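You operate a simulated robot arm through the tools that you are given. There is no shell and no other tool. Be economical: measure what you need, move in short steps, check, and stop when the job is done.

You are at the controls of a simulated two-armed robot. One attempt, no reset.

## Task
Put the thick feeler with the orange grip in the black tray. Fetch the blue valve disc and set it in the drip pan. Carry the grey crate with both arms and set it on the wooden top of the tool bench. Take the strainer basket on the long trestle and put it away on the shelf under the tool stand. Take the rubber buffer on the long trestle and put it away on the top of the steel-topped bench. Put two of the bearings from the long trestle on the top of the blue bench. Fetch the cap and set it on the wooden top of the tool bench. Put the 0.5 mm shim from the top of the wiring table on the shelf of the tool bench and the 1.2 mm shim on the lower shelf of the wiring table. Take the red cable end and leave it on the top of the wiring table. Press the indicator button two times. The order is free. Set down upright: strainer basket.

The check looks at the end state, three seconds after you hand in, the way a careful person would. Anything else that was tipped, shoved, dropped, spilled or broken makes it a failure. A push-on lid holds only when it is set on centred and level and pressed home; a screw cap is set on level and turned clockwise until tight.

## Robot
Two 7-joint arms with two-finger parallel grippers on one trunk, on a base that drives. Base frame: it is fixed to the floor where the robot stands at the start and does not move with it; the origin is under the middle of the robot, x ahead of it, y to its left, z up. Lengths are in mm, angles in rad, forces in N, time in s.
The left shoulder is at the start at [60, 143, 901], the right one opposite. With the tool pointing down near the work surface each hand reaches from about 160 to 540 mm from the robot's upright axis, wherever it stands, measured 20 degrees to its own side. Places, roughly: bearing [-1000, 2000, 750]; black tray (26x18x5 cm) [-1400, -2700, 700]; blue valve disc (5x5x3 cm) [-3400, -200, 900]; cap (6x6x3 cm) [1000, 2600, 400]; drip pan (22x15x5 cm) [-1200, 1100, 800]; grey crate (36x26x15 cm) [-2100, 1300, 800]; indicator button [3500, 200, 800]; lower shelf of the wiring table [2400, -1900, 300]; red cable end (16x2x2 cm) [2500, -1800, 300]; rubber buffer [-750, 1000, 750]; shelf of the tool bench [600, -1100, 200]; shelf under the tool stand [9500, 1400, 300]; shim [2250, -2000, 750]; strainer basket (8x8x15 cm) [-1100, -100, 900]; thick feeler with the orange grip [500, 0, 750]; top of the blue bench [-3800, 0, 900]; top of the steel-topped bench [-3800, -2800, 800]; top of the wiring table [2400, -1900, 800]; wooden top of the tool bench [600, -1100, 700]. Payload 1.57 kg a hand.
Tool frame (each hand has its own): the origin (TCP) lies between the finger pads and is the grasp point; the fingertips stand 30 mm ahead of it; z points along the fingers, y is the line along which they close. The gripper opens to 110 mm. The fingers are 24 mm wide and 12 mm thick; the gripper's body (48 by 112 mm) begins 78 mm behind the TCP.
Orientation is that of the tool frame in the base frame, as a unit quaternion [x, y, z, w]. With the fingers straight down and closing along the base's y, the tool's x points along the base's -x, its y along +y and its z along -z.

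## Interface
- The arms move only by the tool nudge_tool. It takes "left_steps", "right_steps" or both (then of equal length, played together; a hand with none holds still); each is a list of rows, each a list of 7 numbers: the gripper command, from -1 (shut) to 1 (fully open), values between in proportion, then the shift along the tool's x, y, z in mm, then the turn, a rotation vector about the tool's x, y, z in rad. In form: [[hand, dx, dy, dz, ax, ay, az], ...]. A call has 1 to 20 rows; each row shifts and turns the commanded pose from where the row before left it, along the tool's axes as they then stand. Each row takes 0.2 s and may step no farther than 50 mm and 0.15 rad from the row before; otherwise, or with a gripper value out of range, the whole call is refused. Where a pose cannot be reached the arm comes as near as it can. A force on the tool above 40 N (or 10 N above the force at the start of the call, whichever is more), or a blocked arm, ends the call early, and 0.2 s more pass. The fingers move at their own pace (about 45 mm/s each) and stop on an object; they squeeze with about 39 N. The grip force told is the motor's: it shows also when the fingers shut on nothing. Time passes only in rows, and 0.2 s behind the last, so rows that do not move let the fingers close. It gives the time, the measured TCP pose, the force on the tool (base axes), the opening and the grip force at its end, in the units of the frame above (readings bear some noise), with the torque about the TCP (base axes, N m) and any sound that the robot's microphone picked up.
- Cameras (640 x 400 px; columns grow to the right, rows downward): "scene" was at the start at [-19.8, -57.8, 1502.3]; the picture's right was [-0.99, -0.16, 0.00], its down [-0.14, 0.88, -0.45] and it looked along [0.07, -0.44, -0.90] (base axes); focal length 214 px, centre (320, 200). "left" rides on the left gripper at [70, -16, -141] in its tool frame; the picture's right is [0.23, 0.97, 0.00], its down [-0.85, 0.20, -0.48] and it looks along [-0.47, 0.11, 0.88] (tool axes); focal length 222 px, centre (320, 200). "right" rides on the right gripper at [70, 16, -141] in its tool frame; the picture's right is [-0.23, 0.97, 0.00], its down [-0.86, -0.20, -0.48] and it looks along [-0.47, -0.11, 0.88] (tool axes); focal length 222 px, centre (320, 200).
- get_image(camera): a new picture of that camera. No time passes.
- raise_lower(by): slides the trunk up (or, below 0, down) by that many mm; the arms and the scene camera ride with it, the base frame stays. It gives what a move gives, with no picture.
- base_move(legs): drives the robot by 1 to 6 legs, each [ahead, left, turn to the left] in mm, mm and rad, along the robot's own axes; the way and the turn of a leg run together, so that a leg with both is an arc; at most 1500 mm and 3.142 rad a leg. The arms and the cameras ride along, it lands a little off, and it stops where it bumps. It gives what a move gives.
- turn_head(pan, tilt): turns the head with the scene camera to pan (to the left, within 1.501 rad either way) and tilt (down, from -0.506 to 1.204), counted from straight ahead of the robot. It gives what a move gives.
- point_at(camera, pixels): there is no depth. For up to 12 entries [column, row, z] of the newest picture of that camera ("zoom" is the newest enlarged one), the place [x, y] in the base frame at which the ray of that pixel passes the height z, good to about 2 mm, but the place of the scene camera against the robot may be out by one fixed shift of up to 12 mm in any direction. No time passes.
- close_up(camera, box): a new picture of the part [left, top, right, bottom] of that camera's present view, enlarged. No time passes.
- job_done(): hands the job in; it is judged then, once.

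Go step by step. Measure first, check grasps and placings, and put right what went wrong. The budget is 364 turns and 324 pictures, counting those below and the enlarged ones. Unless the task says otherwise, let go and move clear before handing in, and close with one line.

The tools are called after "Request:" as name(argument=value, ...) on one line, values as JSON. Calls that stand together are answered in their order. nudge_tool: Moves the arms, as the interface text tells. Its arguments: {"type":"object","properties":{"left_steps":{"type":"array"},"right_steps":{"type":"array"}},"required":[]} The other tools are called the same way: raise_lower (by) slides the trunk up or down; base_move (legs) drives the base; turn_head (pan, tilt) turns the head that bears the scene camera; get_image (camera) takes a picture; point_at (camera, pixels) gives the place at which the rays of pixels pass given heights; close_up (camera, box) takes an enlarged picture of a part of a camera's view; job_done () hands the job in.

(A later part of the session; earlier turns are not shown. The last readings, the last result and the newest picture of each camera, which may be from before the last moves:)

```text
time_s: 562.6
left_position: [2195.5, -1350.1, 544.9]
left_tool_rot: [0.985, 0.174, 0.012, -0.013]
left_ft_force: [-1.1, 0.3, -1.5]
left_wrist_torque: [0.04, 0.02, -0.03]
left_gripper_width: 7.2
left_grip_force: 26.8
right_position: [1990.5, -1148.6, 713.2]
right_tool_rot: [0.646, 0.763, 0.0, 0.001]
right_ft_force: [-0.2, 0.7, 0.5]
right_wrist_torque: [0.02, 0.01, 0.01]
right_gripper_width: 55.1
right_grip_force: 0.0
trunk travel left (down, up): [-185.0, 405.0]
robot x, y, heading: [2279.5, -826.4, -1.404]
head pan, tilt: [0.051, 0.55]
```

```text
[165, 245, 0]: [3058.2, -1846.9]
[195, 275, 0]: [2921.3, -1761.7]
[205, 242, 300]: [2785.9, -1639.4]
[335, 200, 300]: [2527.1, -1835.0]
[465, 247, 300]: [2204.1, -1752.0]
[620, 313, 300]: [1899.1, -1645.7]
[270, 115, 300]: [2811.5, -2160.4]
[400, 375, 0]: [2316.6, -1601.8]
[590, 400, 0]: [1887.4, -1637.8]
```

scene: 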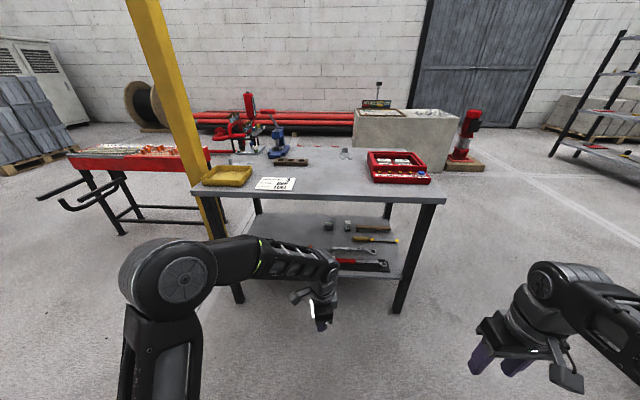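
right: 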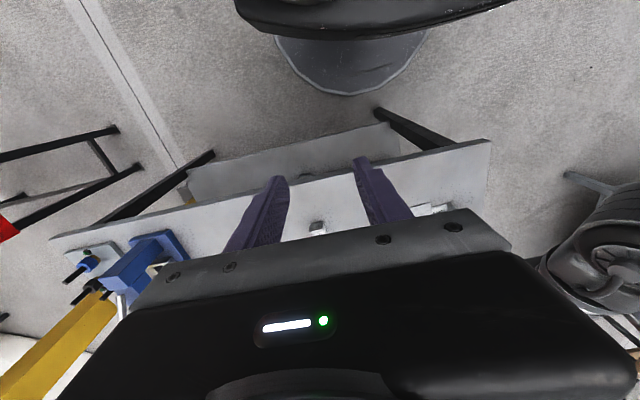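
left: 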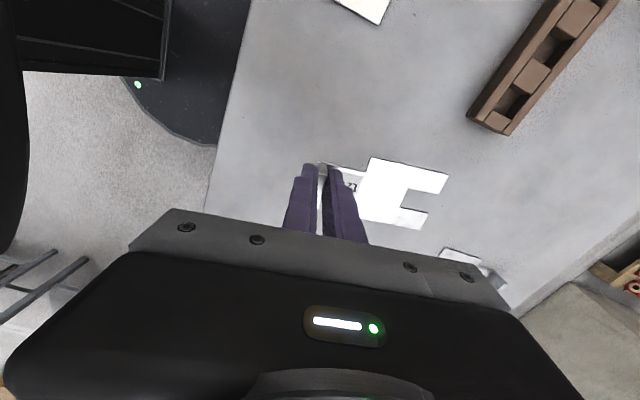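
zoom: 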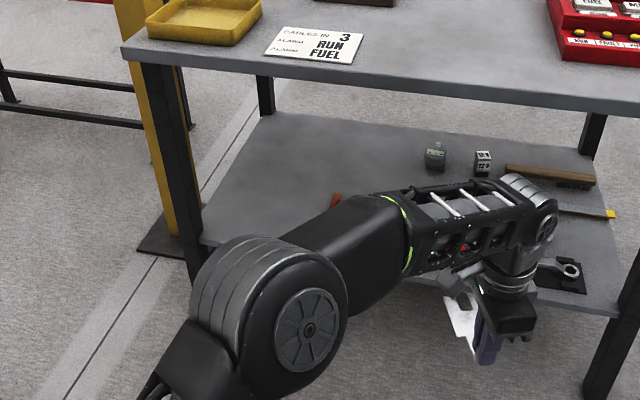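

Shelf z≈300, x 1900–2790, y −1640…−2160; the free part is around (2650,−1700). Undo the turn, move the hand back left, shift the base left ~345 mm, and lower the trunk.

Request:
base_move(legs=[[0, 0, -0.165]])

Request:
nudge_tool(left_steps=[[-1, 40, -8, 0, 0, -0.02, 0], [-1, 40, -8, 0, 0, 0, 0], [-1, 40, -8, 0, 0, 0, 0], [-1, 40, -8, 0, 0, 0, 0], [-1, 40, -8, 0, 0, 0, 0], [-1, 0, 0, 0, 0, 0, 0]])

Request:
base_move(legs=[[0, 345, 0]])

Request:
raise_lower(by=-170)

Request:
turn_head(pan=-0.1, tilt=0.5)

Request:
get_image(camera="scene")

```text
time_s: 563.7
left_position: [2111.0, -1330.2, 544.2]
left_tool_rot: [0.996, 0.092, 0.012, -0.013]
left_ft_force: [-0.9, -0.9, -1.0]
left_wrist_torque: [0.06, -0.01, -0.05]
left_gripper_width: 7.1
left_grip_force: 26.4
right_position: [1940.5, -1097.4, 713.0]
right_tool_rot: [0.706, 0.708, 0.001, 0.001]
right_ft_force: [0.1, -0.5, -0.1]
right_wrist_torque: [-0.03, -0.02, -0.01]
right_gripper_width: 55.3
right_grip_force: 0.1
trunk travel left (down, up): [-185.0, 405.0]
robot x, y, heading: [2278.0, -824.0, -1.568]
head pan, tilt: [0.051, 0.55]
```

```text
time_s: 565.1
left_position: [2300.3, -1255.9, 546.3]
left_tool_rot: [0.996, 0.092, 0.003, -0.011]
left_ft_force: [-0.1, 0.9, -0.6]
left_wrist_torque: [0.07, 0.03, -0.02]
left_gripper_width: 7.6
left_grip_force: 26.5
right_position: [1940.3, -1097.4, 714.8]
right_tool_rot: [0.706, 0.708, 0.0, 0.001]
right_ft_force: [0.6, 0.4, -0.6]
right_wrist_torque: [0.02, 0.01, -0.02]
right_gripper_width: 55.1
right_grip_force: 0.1
trunk travel left (down, up): [-185.0, 405.0]
robot x, y, heading: [2276.0, -821.8, -1.569]
head pan, tilt: [0.051, 0.55]
```

```text
time_s: 567.3
left_position: [2645.4, -1254.2, 546.9]
left_tool_rot: [0.996, 0.094, 0.003, -0.012]
left_ft_force: [0.0, -0.6, -1.4]
left_wrist_torque: [0.03, 0.0, -0.02]
left_gripper_width: 7.1
left_grip_force: 26.7
right_position: [2284.5, -1096.0, 714.2]
right_tool_rot: [0.704, 0.71, 0.001, 0.0]
right_ft_force: [-0.3, -0.1, 0.2]
right_wrist_torque: [-0.01, -0.03, 0.03]
right_gripper_width: 54.9
right_grip_force: 0.1
trunk travel left (down, up): [-185.0, 405.0]
robot x, y, heading: [2619.3, -820.7, -1.561]
head pan, tilt: [0.051, 0.55]
```

```text
time_s: 569.2
left_position: [2645.4, -1256.0, 377.5]
left_tool_rot: [0.995, 0.094, 0.002, -0.012]
left_ft_force: [0.2, 0.1, -1.7]
left_wrist_torque: [0.02, -0.05, 0.02]
left_gripper_width: 7.4
left_grip_force: 26.4
right_position: [2284.6, -1096.9, 542.8]
right_tool_rot: [0.704, 0.71, 0.0, 0.001]
right_ft_force: [0.1, -0.3, -0.1]
right_wrist_torque: [0.0, -0.01, 0.0]
right_gripper_width: 55.0
right_grip_force: 0.2
trunk travel left (down, up): [-15.0, 575.0]
robot x, y, heading: [2616.3, -824.9, -1.561]
head pan, tilt: [0.051, 0.55]
```

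```text
time_s: 569.9
left_position: [2645.3, -1254.5, 377.0]
left_tool_rot: [0.996, 0.094, 0.002, -0.011]
left_ft_force: [-0.3, 0.8, -1.2]
left_wrist_torque: [0.04, -0.05, -0.01]
left_gripper_width: 7.4
left_grip_force: 26.3
right_position: [2284.3, -1097.1, 543.6]
right_tool_rot: [0.705, 0.71, 0.001, 0.001]
right_ft_force: [-0.3, -1.0, -0.1]
right_wrist_torque: [0.05, -0.02, 0.01]
right_gripper_width: 55.1
right_grip_force: 0.0
trunk travel left (down, up): [-15.0, 575.0]
robot x, y, heading: [2620.4, -820.7, -1.565]
head pan, tilt: [-0.099, 0.499]
```

```text
97 pictures are left
```

scene: 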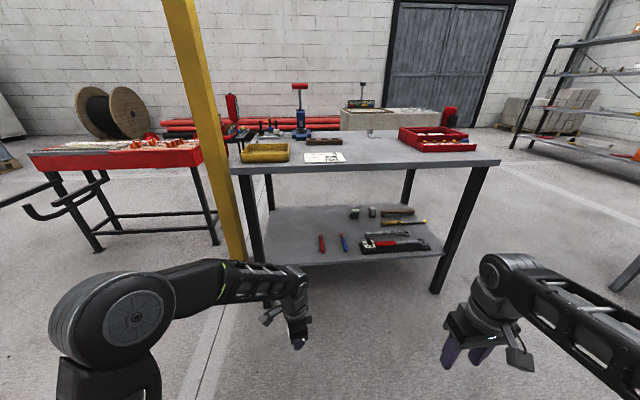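

Now I see the red and blue cable ends at (321,243), (344,242) on the shelf and the free strip left of them. Measure.

Request:
point_at(camera="scene", pixels=[[321, 236, 300], [323, 251, 300], [341, 236, 300], [347, 249, 300], [262, 265, 300], [440, 253, 300], [236, 262, 0], [250, 262, 0], [437, 292, 0]])

Request:
close_up(camera="scene", box=[220, 195, 450, 300])

```text
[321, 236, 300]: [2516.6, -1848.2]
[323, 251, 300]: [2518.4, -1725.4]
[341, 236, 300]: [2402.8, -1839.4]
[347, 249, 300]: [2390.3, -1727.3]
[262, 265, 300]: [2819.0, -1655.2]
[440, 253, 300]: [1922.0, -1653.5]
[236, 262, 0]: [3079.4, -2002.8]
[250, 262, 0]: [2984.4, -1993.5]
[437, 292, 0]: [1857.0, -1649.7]
```

```text
2.78 times, centred on (335, 248) of scene
```

zoom: 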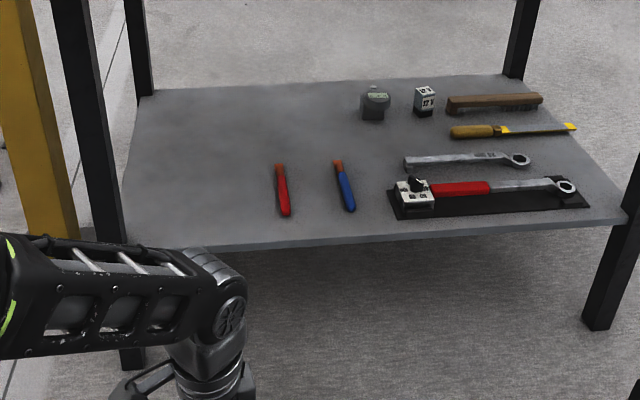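

Red cable runs from (2518,−1725) to (2517,−1848). I'll set the shim at x≈2650, tab y≈−1690: extend the left hand 60 and drive 375.

Request:
nudge_tool(left_steps=[[-1, -5.6, 29.4, 0, 0, 0, 0], [-1, -5.6, 29.4, 0, 0, 0, 0], [-1, 0, 0, 0, 0, 0, 0]])

Request:
base_move(legs=[[375, 0, 0]])

Request:
get_image(camera="left")

Request:
get_image(camera="scene")

```text
time_s: 570.7
left_position: [2646.3, -1312.6, 375.9]
left_tool_rot: [0.995, 0.095, 0.003, -0.012]
left_ft_force: [-0.6, -1.0, -0.9]
left_wrist_torque: [0.03, 0.0, 0.02]
left_gripper_width: 7.2
left_grip_force: 26.4
right_position: [2284.7, -1097.4, 543.7]
right_tool_rot: [0.704, 0.71, 0.001, 0.0]
right_ft_force: [-0.7, 0.6, 0.4]
right_wrist_torque: [-0.01, 0.01, 0.02]
right_gripper_width: 54.9
right_grip_force: 0.2
trunk travel left (down, up): [-15.0, 575.0]
robot x, y, heading: [2616.1, -822.3, -1.563]
head pan, tilt: [-0.099, 0.499]
```

```text
time_s: 573.1
left_position: [2651.6, -1692.2, 376.5]
left_tool_rot: [0.995, 0.097, 0.002, -0.011]
left_ft_force: [-0.2, 0.4, -2.0]
left_wrist_torque: [0.03, 0.02, 0.01]
left_gripper_width: 7.3
left_grip_force: 26.5
right_position: [2291.0, -1477.4, 542.1]
right_tool_rot: [0.702, 0.712, 0.0, 0.001]
right_ft_force: [0.6, -0.1, 0.1]
right_wrist_torque: [0.04, 0.01, 0.02]
right_gripper_width: 55.0
right_grip_force: 0.0
trunk travel left (down, up): [-15.0, 575.0]
robot x, y, heading: [2626.4, -1203.2, -1.561]
head pan, tilt: [-0.099, 0.499]
```

```text
95 pictures are left
```

left: 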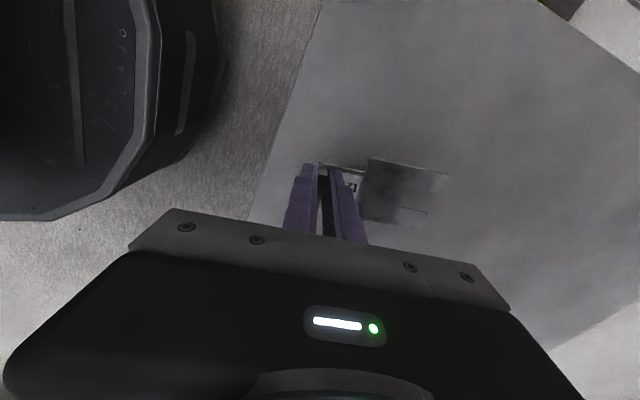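

```text
94 pictures are left
```

scene: 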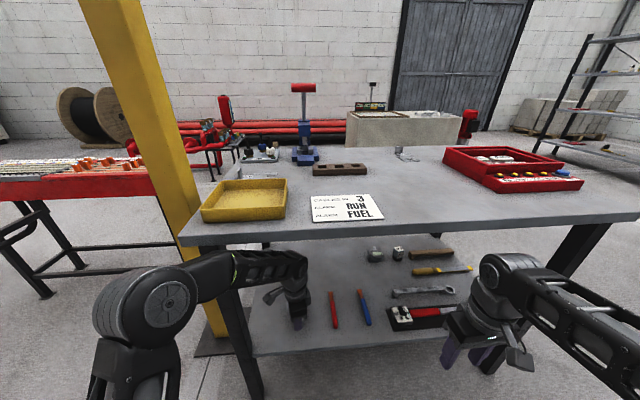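

In place over the free strip. Lower guarded.

Request:
nudge_tool(left_steps=[[-1, 0, 0, 15, 0, 0, 0], [-1, 0, 0, 10, 0, 0, 0], [-1, 0, 0, 4, 0, 0, 0], [-1, 0, 0, 3, 0, 0, 0], [-1, 0, 0, 3, 0, 0, 0], [-1, 0, 0, 3, 0, 0, 0], [-1, 0, 0, 3, 0, 0, 0], [-1, 0, 0, 3, 0, 0, 0], [-1, 0, 0, 3, 0, 0, 0], [-1, 0, 0, 3, 0, 0, 0], [-1, 0, 0, 3, 0, 0, 0], [-1, 0, 0, 3, 0, 0, 0], [-1, 0, 0, 0, 0, 0, 0]])

```text
time_s: 575.2
left_position: [2649.9, -1693.3, 333.5]
left_tool_rot: [0.995, 0.096, 0.0, -0.008]
left_ft_force: [0.6, 3.6, 15.8]
left_wrist_torque: [-0.59, -0.57, 0.06]
left_gripper_width: 7.8
left_grip_force: 26.3
right_position: [2291.5, -1476.8, 543.2]
right_tool_rot: [0.702, 0.712, 0.001, 0.001]
right_ft_force: [-0.4, 0.4, -0.5]
right_wrist_torque: [-0.02, 0.02, 0.02]
right_gripper_width: 54.7
right_grip_force: 0.0
trunk travel left (down, up): [-15.0, 575.0]
robot x, y, heading: [2623.5, -1200.1, -1.561]
head pan, tilt: [-0.099, 0.499]
stopped in row 10 (left hand): the force on the tool passed its limit at 45 N (the readings are from after the stop); the commanded pose is now the measured one
```

Contact at the shelf. Relieve, open, lift.

Request:
nudge_tool(left_steps=[[-1, 0, 0, -3, 0, 0, 0], [-0.45, 0, 0, 0, 0, 0, 0], [-0.45, 0, 0, 0, 0, 0, 0], [-0.45, 0, 0, 0, 0, 0, 0], [-0.45, 0, 0, -10, 0, 0, 0], [-0.45, 0, 0, -20, 0, 0, 0], [-0.45, 0, 0, -30, 0, 0, 0], [-0.45, 0, 0, 0, 0, 0, 0]])

Request:
get_image(camera="left")

```text
time_s: 577.0
left_position: [2650.4, -1694.9, 395.4]
left_tool_rot: [0.995, 0.096, 0.001, -0.01]
left_ft_force: [0.2, -0.2, 0.1]
left_wrist_torque: [-0.05, -0.01, 0.04]
left_gripper_width: 30.3
left_grip_force: 0.0
right_position: [2291.8, -1477.3, 542.8]
right_tool_rot: [0.702, 0.712, 0.001, 0.0]
right_ft_force: [-0.3, 0.0, 0.6]
right_wrist_torque: [0.01, -0.01, 0.02]
right_gripper_width: 55.0
right_grip_force: 0.1
trunk travel left (down, up): [-15.0, 575.0]
robot x, y, heading: [2624.2, -1200.1, -1.552]
head pan, tilt: [-0.099, 0.499]
```

```text
93 pictures are left
```

left: 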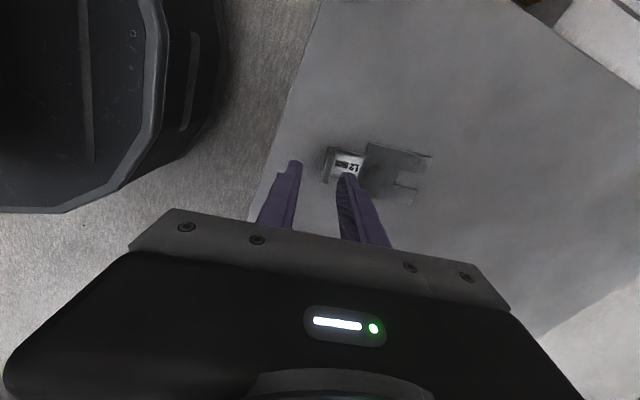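

The 1.2 mm shim lies on the lower shelf. Next the red cable end: roll the left tool so it closes along x, then move the base right 132 mm.

Request:
nudge_tool(left_steps=[[0, 0, 0, -5, 0, 0, 0.147], [0, 0, 0, 0, 0, 0, 0.147], [0, 0, 0, 0, 0, 0, 0.147], [0, 0, 0, 0, 0, 0, 0.147], [0, 0, 0, 0, 0, 0, 0.147], [0, 0, 0, 0, 0, 0, 0.147], [0, 0, 0, 0, 0, 0, 0.147], [0, 0, 0, 0, 0, 0, 0.147], [0, 0, 0, 0, 0, 0, 0.147], [0, 0, 0, 0, 0, 0, 0.147], [0, 0, 0, 0, 0, 0, 0.147], [0, 0, 0, 0, 0, 0, 0.147], [0, 0, 0, 0, 0, 0, 0]])

Request:
base_move(legs=[[0, -132, 0]])

Request:
get_image(camera="left")

```text
time_s: 579.8
left_position: [2651.0, -1693.2, 399.6]
left_tool_rot: [-0.707, 0.707, 0.006, 0.007]
left_ft_force: [0.7, 0.9, 0.0]
left_wrist_torque: [0.03, -0.04, -0.01]
left_gripper_width: 54.9
left_grip_force: 0.0
right_position: [2289.8, -1477.6, 543.2]
right_tool_rot: [0.702, 0.712, 0.0, 0.0]
right_ft_force: [-0.5, -0.2, 0.6]
right_wrist_torque: [-0.01, 0.0, 0.01]
right_gripper_width: 54.9
right_grip_force: 0.0
trunk travel left (down, up): [-15.0, 575.0]
robot x, y, heading: [2623.9, -1202.1, -1.556]
head pan, tilt: [-0.099, 0.499]
```

```text
time_s: 581.1
left_position: [2520.3, -1695.6, 398.7]
left_tool_rot: [0.708, -0.706, -0.008, -0.007]
left_ft_force: [-0.1, 0.3, 0.4]
left_wrist_torque: [0.04, 0.02, 0.0]
left_gripper_width: 55.2
left_grip_force: 0.0
right_position: [2158.9, -1481.2, 544.4]
right_tool_rot: [0.702, 0.712, 0.0, 0.001]
right_ft_force: [0.7, 0.1, 0.2]
right_wrist_torque: [0.02, 0.03, 0.0]
right_gripper_width: 55.3
right_grip_force: 0.1
trunk travel left (down, up): [-15.0, 575.0]
robot x, y, heading: [2490.2, -1201.5, -1.557]
head pan, tilt: [-0.099, 0.499]
```

```text
92 pictures are left
```

left: 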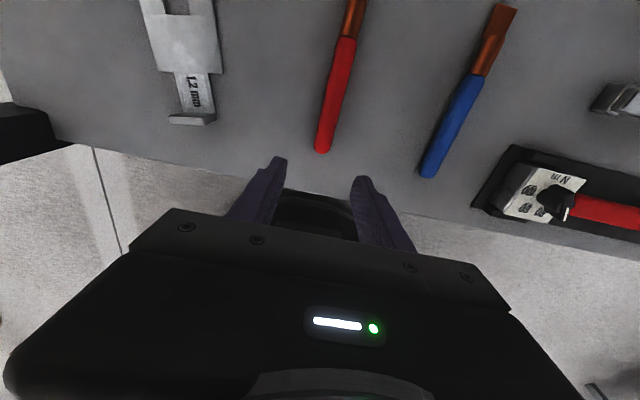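

Request:
point_at(camera="left", pixels=[[322, 148, 312], [344, 50, 312], [335, 95, 312], [430, 172, 312]])

```text
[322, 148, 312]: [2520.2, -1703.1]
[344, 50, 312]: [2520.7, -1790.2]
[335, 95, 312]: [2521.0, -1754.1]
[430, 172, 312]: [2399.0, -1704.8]
```

Red grip spans y −1703…−1790 at x≈2520. Extend 52 mm forward and lower to TCP≈336, then close.

Request:
nudge_tool(left_steps=[[-0.1, 26, 0, 0, 0, 0, 0], [-0.1, 26, 0, 0, 0, 0, 0], [-0.1, 0, 0, 30, 0, 0, 0], [-0.1, 0, 0, 20, 0, 0, 0], [-0.1, 0, 0, 8, 0, 0, 0], [-0.1, 0, 0, 4, 0, 0, 0], [-0.1, 0, 0, 0, 0, 0, 0]])

Request:
get_image(camera="left")

```text
time_s: 582.7
left_position: [2520.5, -1746.7, 336.0]
left_tool_rot: [0.708, -0.706, -0.006, -0.007]
left_ft_force: [-0.1, 0.1, -0.1]
left_wrist_torque: [-0.03, -0.01, -0.03]
left_gripper_width: 49.5
left_grip_force: 0.0
right_position: [2158.9, -1481.3, 543.7]
right_tool_rot: [0.701, 0.713, 0.0, 0.0]
right_ft_force: [-0.2, -0.9, -0.4]
right_wrist_torque: [-0.01, -0.02, 0.03]
right_gripper_width: 55.2
right_grip_force: 0.1
trunk travel left (down, up): [-15.0, 575.0]
robot x, y, heading: [2494.6, -1204.5, -1.56]
head pan, tilt: [-0.099, 0.499]
```

```text
91 pictures are left
```

left: 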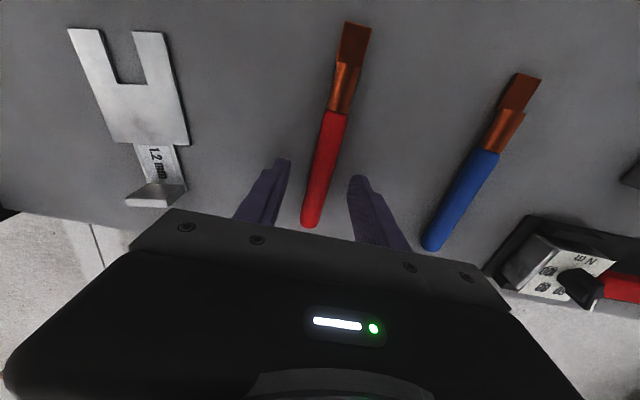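

Cable handle is between the fingers. Close, check, and lift.

Request:
nudge_tool(left_steps=[[-0.1, 0, 0, 2, 0, 0, 0], [-1, 0, 0, 0, 0, 0, 0], [-1, 0, 0, 0, 0, 0, 0], [-1, 0, 0, 0, 0, 0, 0], [-1, 0, 0, 0, 0, 0, 0], [-1, 0, 0, 0, 0, 0, 0], [-1, 0, 0, -4, 0, 0, 0], [-1, 0, 0, -8, 0, 0, 0], [-1, 0, 0, -15, 0, 0, 0], [-1, 0, 0, -20, 0, 0, 0], [-1, 0, 0, 0, 0, 0, 0]])

Request:
get_image(camera="left")

```text
time_s: 585.1
left_position: [2521.9, -1746.6, 381.8]
left_tool_rot: [0.708, -0.706, -0.007, -0.007]
left_ft_force: [-0.6, 0.3, -0.9]
left_wrist_torque: [0.01, -0.02, -0.01]
left_gripper_width: 17.1
left_grip_force: 32.3
right_position: [2159.4, -1479.5, 543.8]
right_tool_rot: [0.702, 0.712, 0.001, 0.0]
right_ft_force: [-0.7, -0.1, 0.1]
right_wrist_torque: [0.0, 0.02, 0.02]
right_gripper_width: 55.3
right_grip_force: 0.1
trunk travel left (down, up): [-15.0, 575.0]
robot x, y, heading: [2491.0, -1201.9, -1.558]
head pan, tilt: [-0.099, 0.499]
```

```text
90 pictures are left
```

left: 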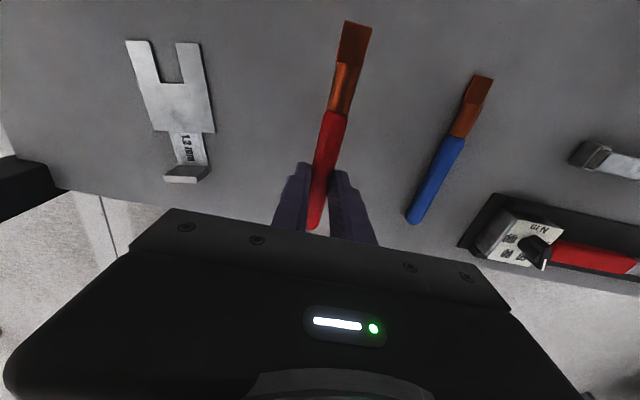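

The red cable end is held. Back out, raise the trunk, and set it on the table top near x≈2320.

Request:
base_move(legs=[[-480, 0, 0]])

Request:
raise_lower(by=400)

Request:
raise_lower(by=170)

Request:
base_move(legs=[[0, -195, 0], [470, 0, 0]])

Request:
turn_head(pan=0, tilt=0.8)

Request:
get_image(camera="scene")

Request:
get_image(camera="left")

```text
time_s: 588.0
left_position: [2515.9, -1264.3, 382.0]
left_tool_rot: [0.709, -0.705, -0.008, -0.008]
left_ft_force: [0.6, -0.2, -0.4]
left_wrist_torque: [0.01, -0.01, 0.01]
left_gripper_width: 17.0
left_grip_force: 31.9
right_position: [2152.0, -998.5, 543.8]
right_tool_rot: [0.7, 0.714, 0.0, 0.001]
right_ft_force: [0.4, -1.1, 0.3]
right_wrist_torque: [-0.02, 0.02, 0.02]
right_gripper_width: 54.9
right_grip_force: 0.0
trunk travel left (down, up): [-15.0, 575.0]
robot x, y, heading: [2483.4, -723.2, -1.553]
head pan, tilt: [-0.099, 0.499]
```

```text
time_s: 591.8
left_position: [2515.2, -1265.4, 780.4]
left_tool_rot: [0.709, -0.705, -0.007, -0.007]
left_ft_force: [0.3, 0.0, -0.8]
left_wrist_torque: [0.01, -0.03, 0.0]
left_gripper_width: 17.1
left_grip_force: 31.9
right_position: [2152.2, -998.0, 943.3]
right_tool_rot: [0.7, 0.714, 0.001, 0.001]
right_ft_force: [0.2, 1.1, 0.8]
right_wrist_torque: [0.0, 0.0, -0.01]
right_gripper_width: 54.8
right_grip_force: 0.1
trunk travel left (down, up): [-415.0, 175.0]
robot x, y, heading: [2484.6, -719.8, -1.55]
head pan, tilt: [-0.099, 0.499]
```

```text
time_s: 593.7
left_position: [2516.4, -1264.6, 951.8]
left_tool_rot: [0.71, -0.704, -0.007, -0.007]
left_ft_force: [-0.1, 0.1, -0.8]
left_wrist_torque: [0.04, -0.01, 0.01]
left_gripper_width: 16.7
left_grip_force: 32.4
right_position: [2152.3, -1000.2, 1113.5]
right_tool_rot: [0.701, 0.714, 0.001, 0.0]
right_ft_force: [0.3, -0.5, 0.6]
right_wrist_torque: [0.01, 0.01, 0.01]
right_gripper_width: 55.0
right_grip_force: 0.0
trunk travel left (down, up): [-585.0, 5.0]
robot x, y, heading: [2481.6, -719.4, -1.552]
head pan, tilt: [-0.099, 0.499]
```

```text
time_s: 597.7
left_position: [2322.6, -1736.6, 950.5]
left_tool_rot: [-0.707, 0.707, 0.006, 0.007]
left_ft_force: [-0.6, -0.5, -1.2]
left_wrist_torque: [0.05, 0.0, 0.03]
left_gripper_width: 17.1
left_grip_force: 32.0
right_position: [1960.8, -1466.4, 1114.5]
right_tool_rot: [0.704, 0.71, 0.001, 0.001]
right_ft_force: [0.5, -0.2, 0.4]
right_wrist_torque: [0.0, -0.02, 0.04]
right_gripper_width: 55.1
right_grip_force: 0.1
trunk travel left (down, up): [-585.0, 5.0]
robot x, y, heading: [2294.2, -1191.7, -1.568]
head pan, tilt: [-0.099, 0.499]
```

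```text
time_s: 598.5
left_position: [2322.1, -1735.4, 951.7]
left_tool_rot: [-0.707, 0.708, 0.007, 0.007]
left_ft_force: [0.6, 1.0, -0.7]
left_wrist_torque: [0.02, -0.01, 0.03]
left_gripper_width: 17.0
left_grip_force: 31.6
right_position: [1960.9, -1467.3, 1112.9]
right_tool_rot: [0.703, 0.711, 0.001, 0.0]
right_ft_force: [1.3, 0.3, -0.8]
right_wrist_torque: [-0.01, 0.01, -0.02]
right_gripper_width: 55.1
right_grip_force: 0.1
trunk travel left (down, up): [-585.0, 5.0]
robot x, y, heading: [2295.1, -1191.1, -1.559]
head pan, tilt: [0.0, 0.799]
```

```text
89 pictures are left
```

scene: 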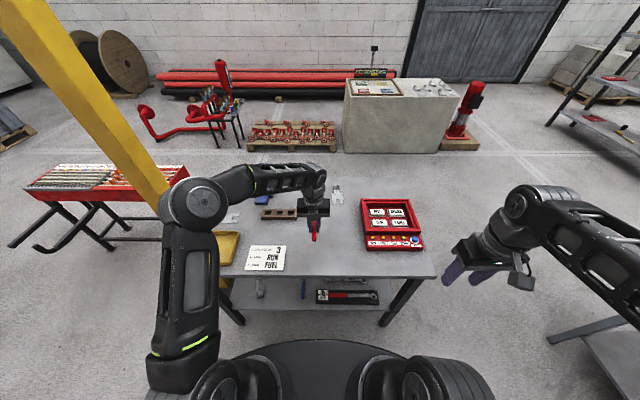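

```text
88 pictures are left
```

left: 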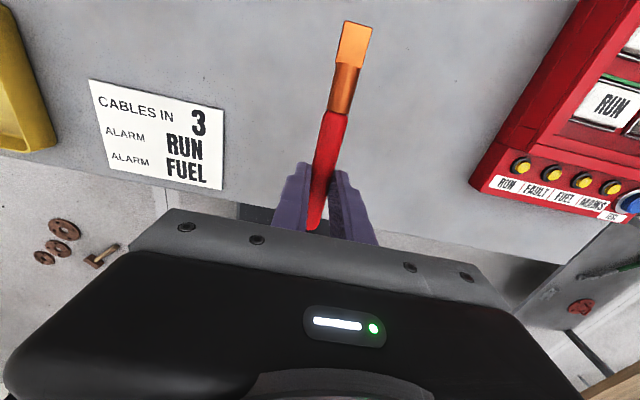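

Free table area below. Lower guarded to the top.

Request:
nudge_tool(left_steps=[[-1, 0, 0, 40, 0, 0, 0], [-1, 0, 0, 35, 0, 0, 0], [-1, 0, 0, 15, 0, 0, 0], [-1, 0, 0, 8, 0, 0, 0], [-1, 0, 0, 4, 0, 0, 0], [-1, 0, 0, 4, 0, 0, 0], [-1, 0, 0, 3, 0, 0, 0], [-1, 0, 0, 3, 0, 0, 0], [-1, 0, 0, 3, 0, 0, 0], [-1, 0, 0, 3, 0, 0, 0], [-1, 0, 0, 3, 0, 0, 0], [-1, 0, 0, 3, 0, 0, 0]])

```text
time_s: 601.2
left_position: [2322.5, -1732.7, 833.5]
left_tool_rot: [0.707, -0.707, -0.004, -0.003]
left_ft_force: [3.6, 10.1, 21.4]
left_wrist_torque: [0.87, -0.13, -0.04]
left_gripper_width: 17.1
left_grip_force: 32.3
right_position: [1961.4, -1462.8, 1115.0]
right_tool_rot: [0.703, 0.711, 0.001, 0.001]
right_ft_force: [0.1, 0.5, 0.8]
right_wrist_torque: [-0.01, -0.02, 0.02]
right_gripper_width: 55.3
right_grip_force: 0.1
trunk travel left (down, up): [-585.0, 5.0]
robot x, y, heading: [2296.0, -1190.9, -1.561]
head pan, tilt: [0.0, 0.799]
stopped in row 12 (left hand): the force on the tool passed its limit at 43 N (the readings are from after the stop); the commanded pose is now the measured one
```

Request:
nudge_tool(left_steps=[[-1, 0, 0, -2, 0, 0, 0], [-0.4, 0, 0, 0, 0, 0, 0], [-0.4, 0, 0, 0, 0, 0, 0], [-0.4, 0, 0, 0, 0, 0, 0], [-0.4, 0, 0, -10, 0, 0, 0], [-0.4, 0, 0, -25, 0, 0, 0], [-0.4, 0, 0, -40, 0, 0, 0], [-0.4, 0, 0, -40, 0, 0, 0], [-0.4, -30, 0, -20, 0, 0, 0], [-0.4, 0, 0, 0, 0, 0, 0]])

Request:
get_image(camera="left")

```text
time_s: 603.4
left_position: [2321.0, -1707.8, 970.4]
left_tool_rot: [0.707, -0.707, -0.004, -0.004]
left_ft_force: [0.4, -0.2, 0.2]
left_wrist_torque: [0.0, 0.03, -0.02]
left_gripper_width: 33.1
left_grip_force: 0.1
right_position: [1961.0, -1466.7, 1113.1]
right_tool_rot: [0.704, 0.711, 0.0, 0.0]
right_ft_force: [-0.6, -0.2, 1.0]
right_wrist_torque: [-0.01, 0.01, 0.01]
right_gripper_width: 54.9
right_grip_force: 0.0
trunk travel left (down, up): [-585.0, 5.0]
robot x, y, heading: [2295.9, -1190.8, -1.559]
head pan, tilt: [0.0, 0.799]
```

```text
87 pictures are left
```

left: 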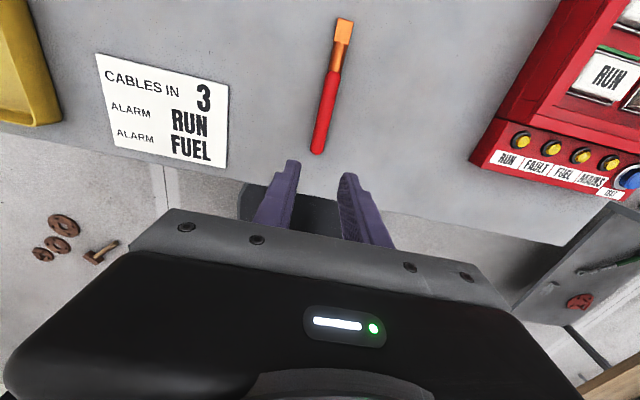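

The red cable end lies on the wiring table top. Next the indicator button near (3500,200): back off, turn and look.

Request:
base_move(legs=[[-300, 0, 0], [0, 0, 2.3]])

Request:
turn_head(pan=0, tilt=0.3)

Request:
get_image(camera="scene")

```text
time_s: 611.0
left_position: [2643.0, -508.2, 970.6]
left_tool_rot: [0.926, 0.378, -0.005, 0.003]
left_ft_force: [0.3, 0.1, 0.5]
left_wrist_torque: [-0.02, 0.01, 0.03]
left_gripper_width: 33.0
left_grip_force: 0.1
right_position: [2723.1, -934.1, 1113.6]
right_tool_rot: [-0.384, 0.923, 0.001, -0.001]
right_ft_force: [0.6, 0.1, 0.5]
right_wrist_torque: [0.03, 0.05, 0.0]
right_gripper_width: 55.1
right_grip_force: 0.0
trunk travel left (down, up): [-585.0, 5.0]
robot x, y, heading: [2288.9, -887.4, 0.784]
head pan, tilt: [0.0, 0.799]
```

```text
time_s: 612.0
left_position: [2643.3, -509.2, 970.3]
left_tool_rot: [0.926, 0.378, -0.006, 0.004]
left_ft_force: [-0.3, -0.7, -0.3]
left_wrist_torque: [-0.01, -0.01, -0.01]
left_gripper_width: 32.8
left_grip_force: 0.1
right_position: [2723.6, -933.4, 1112.5]
right_tool_rot: [-0.384, 0.923, 0.0, -0.001]
right_ft_force: [-0.1, 0.4, 0.8]
right_wrist_torque: [0.0, 0.0, 0.0]
right_gripper_width: 55.1
right_grip_force: 0.1
trunk travel left (down, up): [-585.0, 5.0]
robot x, y, heading: [2294.2, -886.9, 0.781]
head pan, tilt: [0.0, 0.3]
```

```text
86 pictures are left
```

scene: 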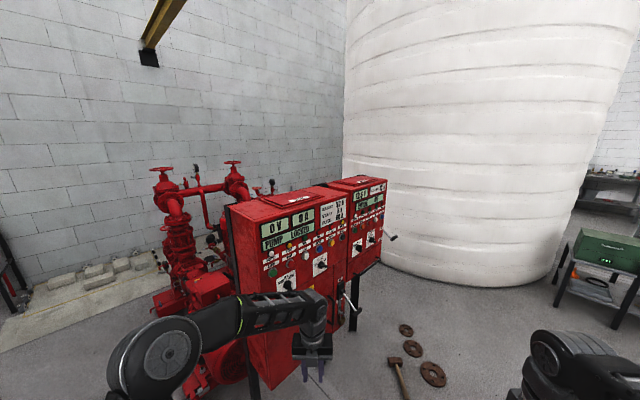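

Request:
close_up(camera="scene", box=[215, 170, 415, 310])

Request:
point_at(camera="scene", pixels=[[405, 330, 0], [432, 375, 0], [400, 395, 0], [355, 330, 0], [255, 395, 0], [240, 275, 1000]])

```text
2.86 times, centred on (315, 240) of scene
```

zoom: 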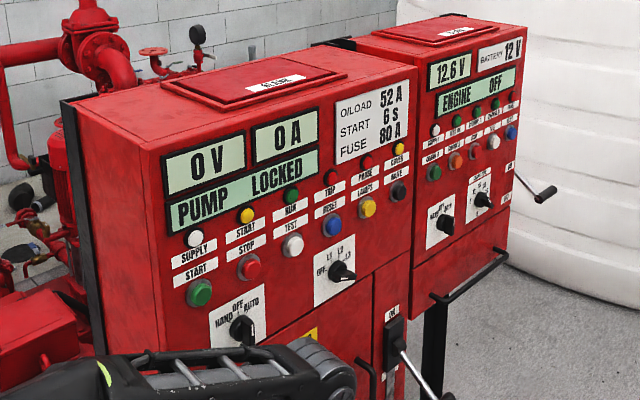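

```text
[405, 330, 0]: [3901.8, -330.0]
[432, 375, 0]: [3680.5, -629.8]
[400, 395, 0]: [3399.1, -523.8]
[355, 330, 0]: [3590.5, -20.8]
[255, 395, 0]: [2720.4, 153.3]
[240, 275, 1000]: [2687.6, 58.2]
```

Request:
close_up(camera="scene", box=[345, 185, 405, 230])

Request:
close_up(camera="scene", box=[255, 215, 350, 275])

```text
8.89 times, centred on (375, 208) of scene
```

zoom: 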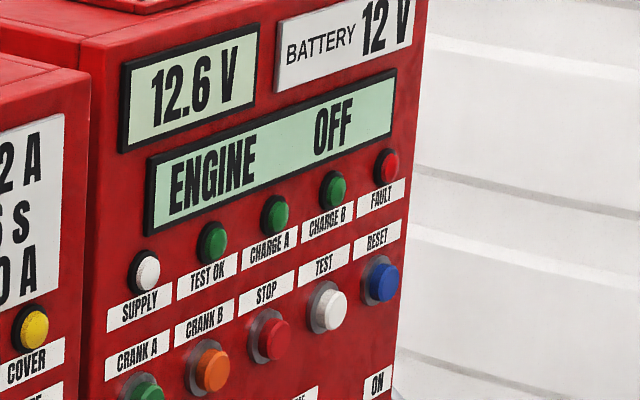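

```text
6.67 times, centred on (302, 245) of scene
```

zoom: 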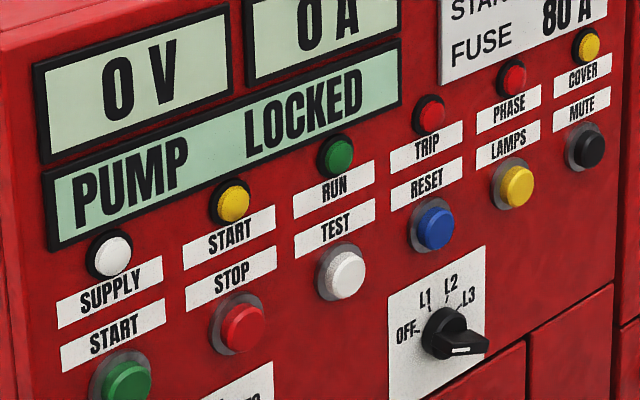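

The panel has labelled buttons; "LAMPS" (yellow, at scene ≈(331,243)) lies exactly on the ray to the listed place (3500,200,800), so it is the indicator button. Measuring the button row at z=800.

Request:
point_at(camera="scene", pixels=[[272.8, 272, 800], [290.6, 264, 800], [319, 249, 800], [331, 243, 800], [342, 237, 800], [331, 243, 850], [331, 243, 900], [319, 249, 850], [272.8, 272, 850]])

```text
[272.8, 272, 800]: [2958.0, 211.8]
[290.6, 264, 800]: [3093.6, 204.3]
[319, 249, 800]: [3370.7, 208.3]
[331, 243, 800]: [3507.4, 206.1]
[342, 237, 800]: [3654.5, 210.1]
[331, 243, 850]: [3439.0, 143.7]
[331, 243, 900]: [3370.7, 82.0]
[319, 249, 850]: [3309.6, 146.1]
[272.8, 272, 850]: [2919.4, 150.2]
```

Row lies on the plane y≈207 at z≈800, LAMPS at (3507,206,800) — matching the list. A hammer and rings lie on the floor around (3400–3900,−330…−630), so I'll approach from (3120,−330) at heading ≈0.95. First drive part-way and pitch the left tool horizontal with fingers closed.

Request:
base_move(legs=[[700, -170, 0.17]])

Request:
nudge_tool(left_steps=[[-1, 12, 0, 0, 0, 0.15, 0], [-1, 12, 0, 2, 0, 0.15, 0], [-1, 11.5, 0, 4, 0, 0.15, 0], [-1, 11, 0, 5, 0, 0.15, 0], [-1, 10, 0, 7, 0, 0.15, 0], [-1, 9, 0, 8, 0, 0.15, 0], [-1, 8, 0, 9, 0, 0.15, 0], [-1, 6, 0, 10, 0, 0.15, 0], [-1, 4, 0, 11, 0, 0.15, 0], [-1, 3, 0, 12, 0, 0.15, 0], [-1, 0, 0, 0, 0, 0.07, 0], [-1, 0, 0, 0, 0, 0, 0]])

Request:
turn_head(pan=0, tilt=0.5)

Request:
get_image(camera="scene")

Request:
get_image(camera="left")

```text
time_s: 614.2
left_position: [2881.2, -332.2, 969.1]
left_tool_rot: [0.918, 0.396, -0.016, 0.011]
left_ft_force: [1.2, -11.4, -1.1]
left_wrist_torque: [1.78, 0.26, -0.54]
left_gripper_width: 33.0
left_grip_force: 0.1
right_position: [2991.6, -727.7, 1114.0]
right_tool_rot: [-0.416, 0.909, 0.002, -0.001]
right_ft_force: [0.2, 0.7, -0.5]
right_wrist_torque: [-0.02, 0.0, 0.02]
right_gripper_width: 54.9
right_grip_force: 0.1
trunk travel left (down, up): [-585.0, 5.0]
robot x, y, heading: [2557.7, -713.2, 0.857]
head pan, tilt: [0.0, 0.3]
stopped in leg 1: the force on the tool passed its limit at 145 N (the readings are from after the stop); the commanded pose is now the measured one
```

```text
time_s: 616.0
left_position: [2942.2, -269.9, 957.9]
left_tool_rot: [0.785, 0.338, 0.479, -0.202]
left_ft_force: [-5.0, -11.6, 1.9]
left_wrist_torque: [0.04, -0.04, 0.01]
left_gripper_width: 0.1
left_grip_force: 21.6
right_position: [2992.5, -727.2, 1113.5]
right_tool_rot: [-0.417, 0.909, 0.002, -0.001]
right_ft_force: [0.2, -0.2, 0.4]
right_wrist_torque: [-0.04, 0.01, 0.03]
right_gripper_width: 54.9
right_grip_force: 0.0
trunk travel left (down, up): [-585.0, 5.0]
robot x, y, heading: [2559.2, -714.7, 0.861]
head pan, tilt: [0.0, 0.3]
stopped in row 8 (left hand): the force on the tool passed its limit at 51 N (the readings are from after the stop); the commanded pose is now the measured one
```

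```text
time_s: 616.7
left_position: [2941.7, -269.9, 958.8]
left_tool_rot: [0.784, 0.34, 0.477, -0.204]
left_ft_force: [-2.1, -15.6, -1.5]
left_wrist_torque: [-0.11, 0.03, -0.18]
left_gripper_width: 0.0
left_grip_force: 21.4
right_position: [2991.8, -729.4, 1113.0]
right_tool_rot: [-0.416, 0.909, 0.003, -0.001]
right_ft_force: [-0.1, -0.6, 0.0]
right_wrist_torque: [0.03, -0.02, 0.01]
right_gripper_width: 55.3
right_grip_force: 0.0
trunk travel left (down, up): [-585.0, 5.0]
robot x, y, heading: [2558.1, -711.6, 0.861]
head pan, tilt: [0.0, 0.499]
```

```text
82 pictures are left
```

scene: 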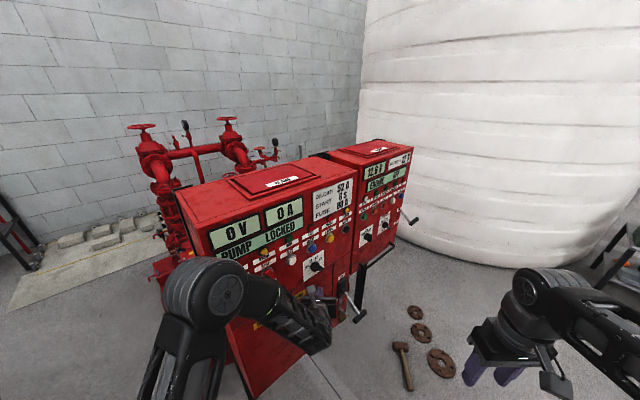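

```text
81 pictures are left
```

left: 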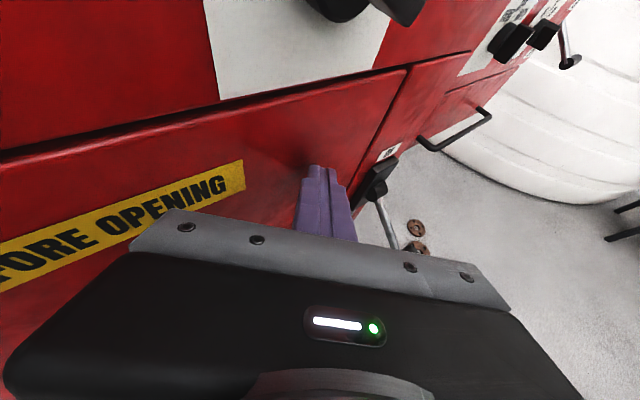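

I hit the panel: it is much nearer (face at y≈−245) and its buttons higher (z≈1160) than that ray match suggested. Back away at once and reassess what is at (3500,200,800).

Request:
base_move(legs=[[-300, 0, 0]])

Request:
turn_head(pan=0, tilt=0.35)

Request:
get_image(camera="scene")

Request:
close_up(camera="scene", box=[250, 180, 450, 340])

```text
time_s: 618.8
left_position: [2744.8, -492.4, 958.4]
left_tool_rot: [0.782, 0.342, 0.478, -0.206]
left_ft_force: [-0.6, 0.0, 0.0]
left_wrist_torque: [0.02, 0.02, 0.01]
left_gripper_width: 0.1
left_grip_force: 21.5
right_position: [2798.5, -950.6, 1114.8]
right_tool_rot: [-0.419, 0.908, 0.002, -0.001]
right_ft_force: [-1.4, 0.4, -0.1]
right_wrist_torque: [0.04, -0.04, -0.01]
right_gripper_width: 55.0
right_grip_force: 0.0
trunk travel left (down, up): [-585.0, 5.0]
robot x, y, heading: [2367.5, -936.5, 0.866]
head pan, tilt: [0.0, 0.499]
```

```text
time_s: 619.5
left_position: [2746.5, -491.0, 957.9]
left_tool_rot: [0.783, 0.341, 0.479, -0.205]
left_ft_force: [0.1, -0.7, -0.2]
left_wrist_torque: [-0.01, 0.04, 0.01]
left_gripper_width: 0.0
left_grip_force: 21.2
right_position: [2799.9, -949.1, 1113.4]
right_tool_rot: [-0.418, 0.908, 0.002, -0.001]
right_ft_force: [0.1, 0.1, -0.7]
right_wrist_torque: [-0.02, -0.03, -0.01]
right_gripper_width: 55.0
right_grip_force: 0.1
trunk travel left (down, up): [-585.0, 5.0]
robot x, y, heading: [2361.4, -936.2, 0.86]
head pan, tilt: [0.0, 0.351]
```

```text
80 pictures are left
```

scene: 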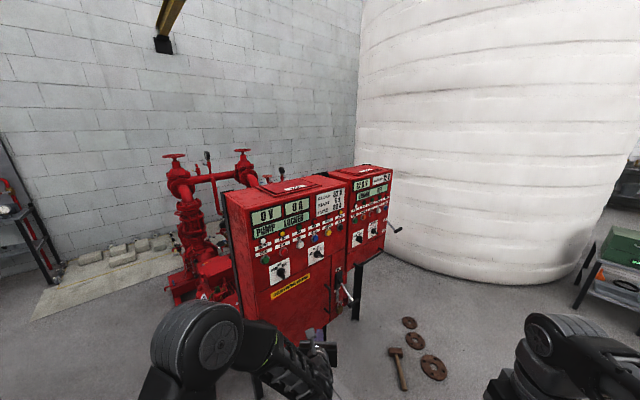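

```text
2.50 times, centred on (350, 260) of scene
```

zoom: 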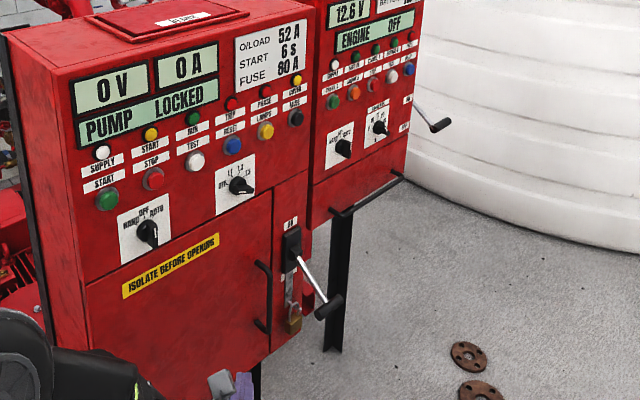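

Request:
point_at(camera="scene", pixels=[[328, 232.4, 800], [328, 232.4, 1000], [328, 232.4, 1160], [357, 319, 0], [409, 322, 0], [433, 368, 0], [264, 256.5, 800], [264, 256.5, 1000], [264, 256.5, 1160]])

```text
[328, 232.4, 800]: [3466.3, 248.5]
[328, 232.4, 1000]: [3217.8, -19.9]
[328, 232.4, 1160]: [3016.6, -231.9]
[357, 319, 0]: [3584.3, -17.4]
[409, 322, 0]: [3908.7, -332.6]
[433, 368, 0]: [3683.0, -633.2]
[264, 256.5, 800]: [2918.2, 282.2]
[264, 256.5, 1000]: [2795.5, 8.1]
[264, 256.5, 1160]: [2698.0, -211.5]
```

Triangulation confirms the panel buttons are at z≈1165, so they don't match (3500,200,800). I'll view that spot from the west side of the panel.

Request:
base_move(legs=[[-150, 0, 0], [0, 0, -0.86], [-500, 800, 0]])

Request:
turn_head(pan=0.1, tilt=0.3)

Request:
get_image(camera="scene")

Request:
close_up(camera="scene", box=[230, 150, 430, 300])

```text
time_s: 627.6
left_position: [2363.2, -238.2, 957.8]
left_tool_rot: [0.854, -0.012, 0.52, 0.01]
left_ft_force: [-0.1, -0.2, -0.9]
left_wrist_torque: [-0.01, -0.02, -0.02]
left_gripper_width: 0.0
left_grip_force: 21.3
right_position: [2051.2, -579.2, 1113.5]
right_tool_rot: [-0.006, 1.0, 0.001, 0.0]
right_ft_force: [0.5, 0.5, 0.3]
right_wrist_torque: [-0.02, -0.04, -0.01]
right_gripper_width: 54.8
right_grip_force: 0.1
trunk travel left (down, up): [-585.0, 5.0]
robot x, y, heading: [1777.2, -242.6, 0.012]
head pan, tilt: [0.0, 0.351]
```

```text
time_s: 628.3
left_position: [2362.6, -238.7, 957.3]
left_tool_rot: [0.854, -0.014, 0.52, 0.012]
left_ft_force: [-0.2, 0.9, -0.7]
left_wrist_torque: [0.02, -0.01, 0.01]
left_gripper_width: 0.0
left_grip_force: 21.2
right_position: [2052.2, -580.3, 1114.6]
right_tool_rot: [-0.005, 1.0, 0.002, -0.001]
right_ft_force: [0.4, 0.3, -0.4]
right_wrist_torque: [0.01, 0.0, 0.03]
right_gripper_width: 54.7
right_grip_force: 0.0
trunk travel left (down, up): [-585.0, 5.0]
robot x, y, heading: [1773.7, -242.5, 0.007]
head pan, tilt: [0.099, 0.3]
```

```text
78 pictures are left
```

scene: 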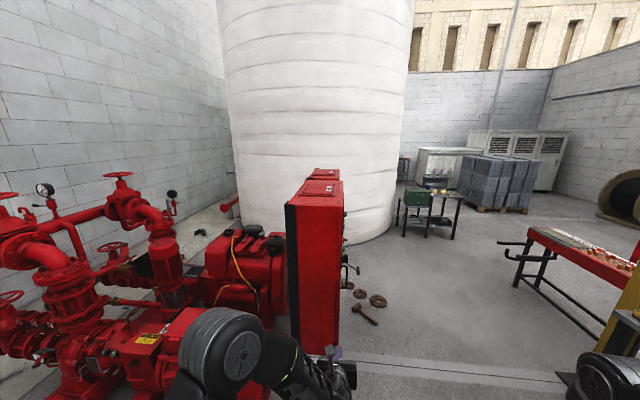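

```text
2.67 times, centred on (330, 225) of scene
```

zoom: 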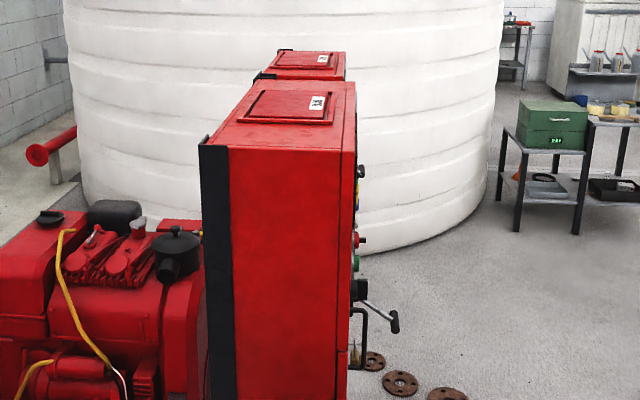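

The point lies hidden behind the panel from here. I'll look from the south-east side, staying south of the floor items.

Request:
base_move(legs=[[0, -830, 0], [1400, 0, 0], [700, 0, 0], [0, 0, 1.85]])

Request:
turn_head(pan=0, tilt=0.4)

Request:
get_image(camera="scene")

```text
time_s: 647.2
left_position: [3720.2, -432.3, 958.2]
left_tool_rot: [0.512, 0.684, 0.314, -0.414]
left_ft_force: [-0.2, -0.4, -0.7]
left_wrist_torque: [0.03, 0.05, -0.01]
left_gripper_width: 0.0
left_grip_force: 21.3
right_position: [4140.9, -623.1, 1113.3]
right_tool_rot: [0.812, -0.583, -0.001, 0.002]
right_ft_force: [-0.8, -0.8, 0.5]
right_wrist_torque: [0.0, 0.02, 0.03]
right_gripper_width: 54.9
right_grip_force: 0.0
trunk travel left (down, up): [-585.0, 5.0]
robot x, y, heading: [3908.7, -989.2, 1.893]
head pan, tilt: [0.099, 0.3]
```

```text
time_s: 647.9
left_position: [3719.1, -433.4, 957.0]
left_tool_rot: [0.512, 0.683, 0.315, -0.415]
left_ft_force: [0.2, -0.9, -0.1]
left_wrist_torque: [-0.03, 0.02, -0.01]
left_gripper_width: 0.2
left_grip_force: 21.1
right_position: [4141.4, -623.1, 1114.8]
right_tool_rot: [0.812, -0.583, -0.002, 0.002]
right_ft_force: [0.4, -0.5, -0.4]
right_wrist_torque: [-0.01, -0.03, 0.04]
right_gripper_width: 54.6
right_grip_force: 0.0
trunk travel left (down, up): [-585.0, 5.0]
robot x, y, heading: [3908.1, -991.5, 1.89]
head pan, tilt: [0.0, 0.4]
```

```text
76 pictures are left
```

scene: 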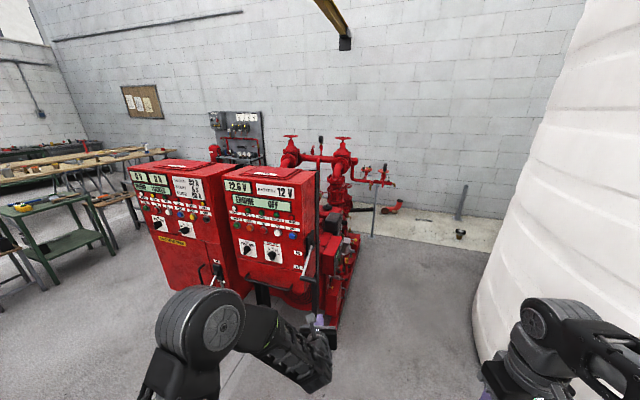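

Now I can see behind the right panel: a smaller red box with a green button near (335,245). Zoom in.

Request:
close_up(camera="scene", box=[285, 190, 385, 320])

Request:
close_up(camera="scene", box=[310, 220, 360, 280])

```text
3.08 times, centred on (335, 255) of scene
```

zoom: 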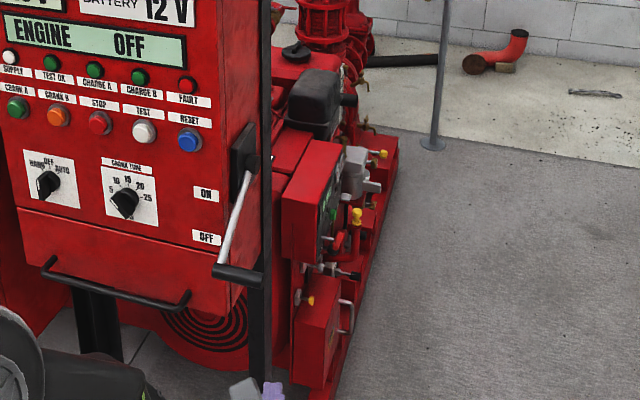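

```text
6.67 times, centred on (335, 250) of scene
```

zoom: 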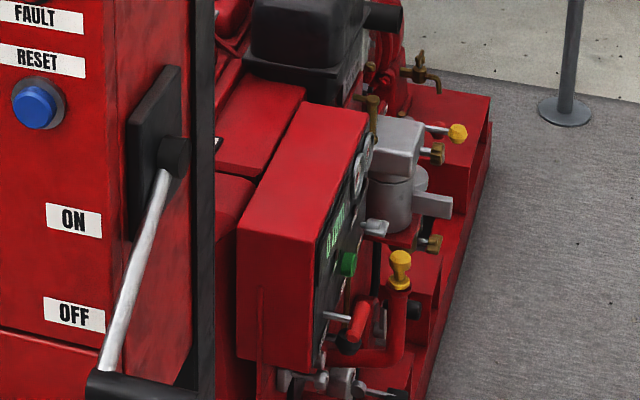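

A box facing +x with a display and a green button — that is the indicator. Measure it and the tank clearance.

Request:
point_at(camera="scene", pixels=[[339, 259.4, 750], [339, 259.4, 800], [339, 259.4, 850], [478, 330, 0], [490, 275, 0], [520, 200, 0], [345, 290, 0], [372, 235, 0], [405, 212, 0]])

```text
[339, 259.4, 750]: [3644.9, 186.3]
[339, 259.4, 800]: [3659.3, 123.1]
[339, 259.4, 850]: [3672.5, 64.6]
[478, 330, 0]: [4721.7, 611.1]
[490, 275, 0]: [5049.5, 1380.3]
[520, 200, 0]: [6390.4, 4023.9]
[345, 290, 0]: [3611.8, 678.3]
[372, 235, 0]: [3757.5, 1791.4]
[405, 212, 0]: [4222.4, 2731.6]
```

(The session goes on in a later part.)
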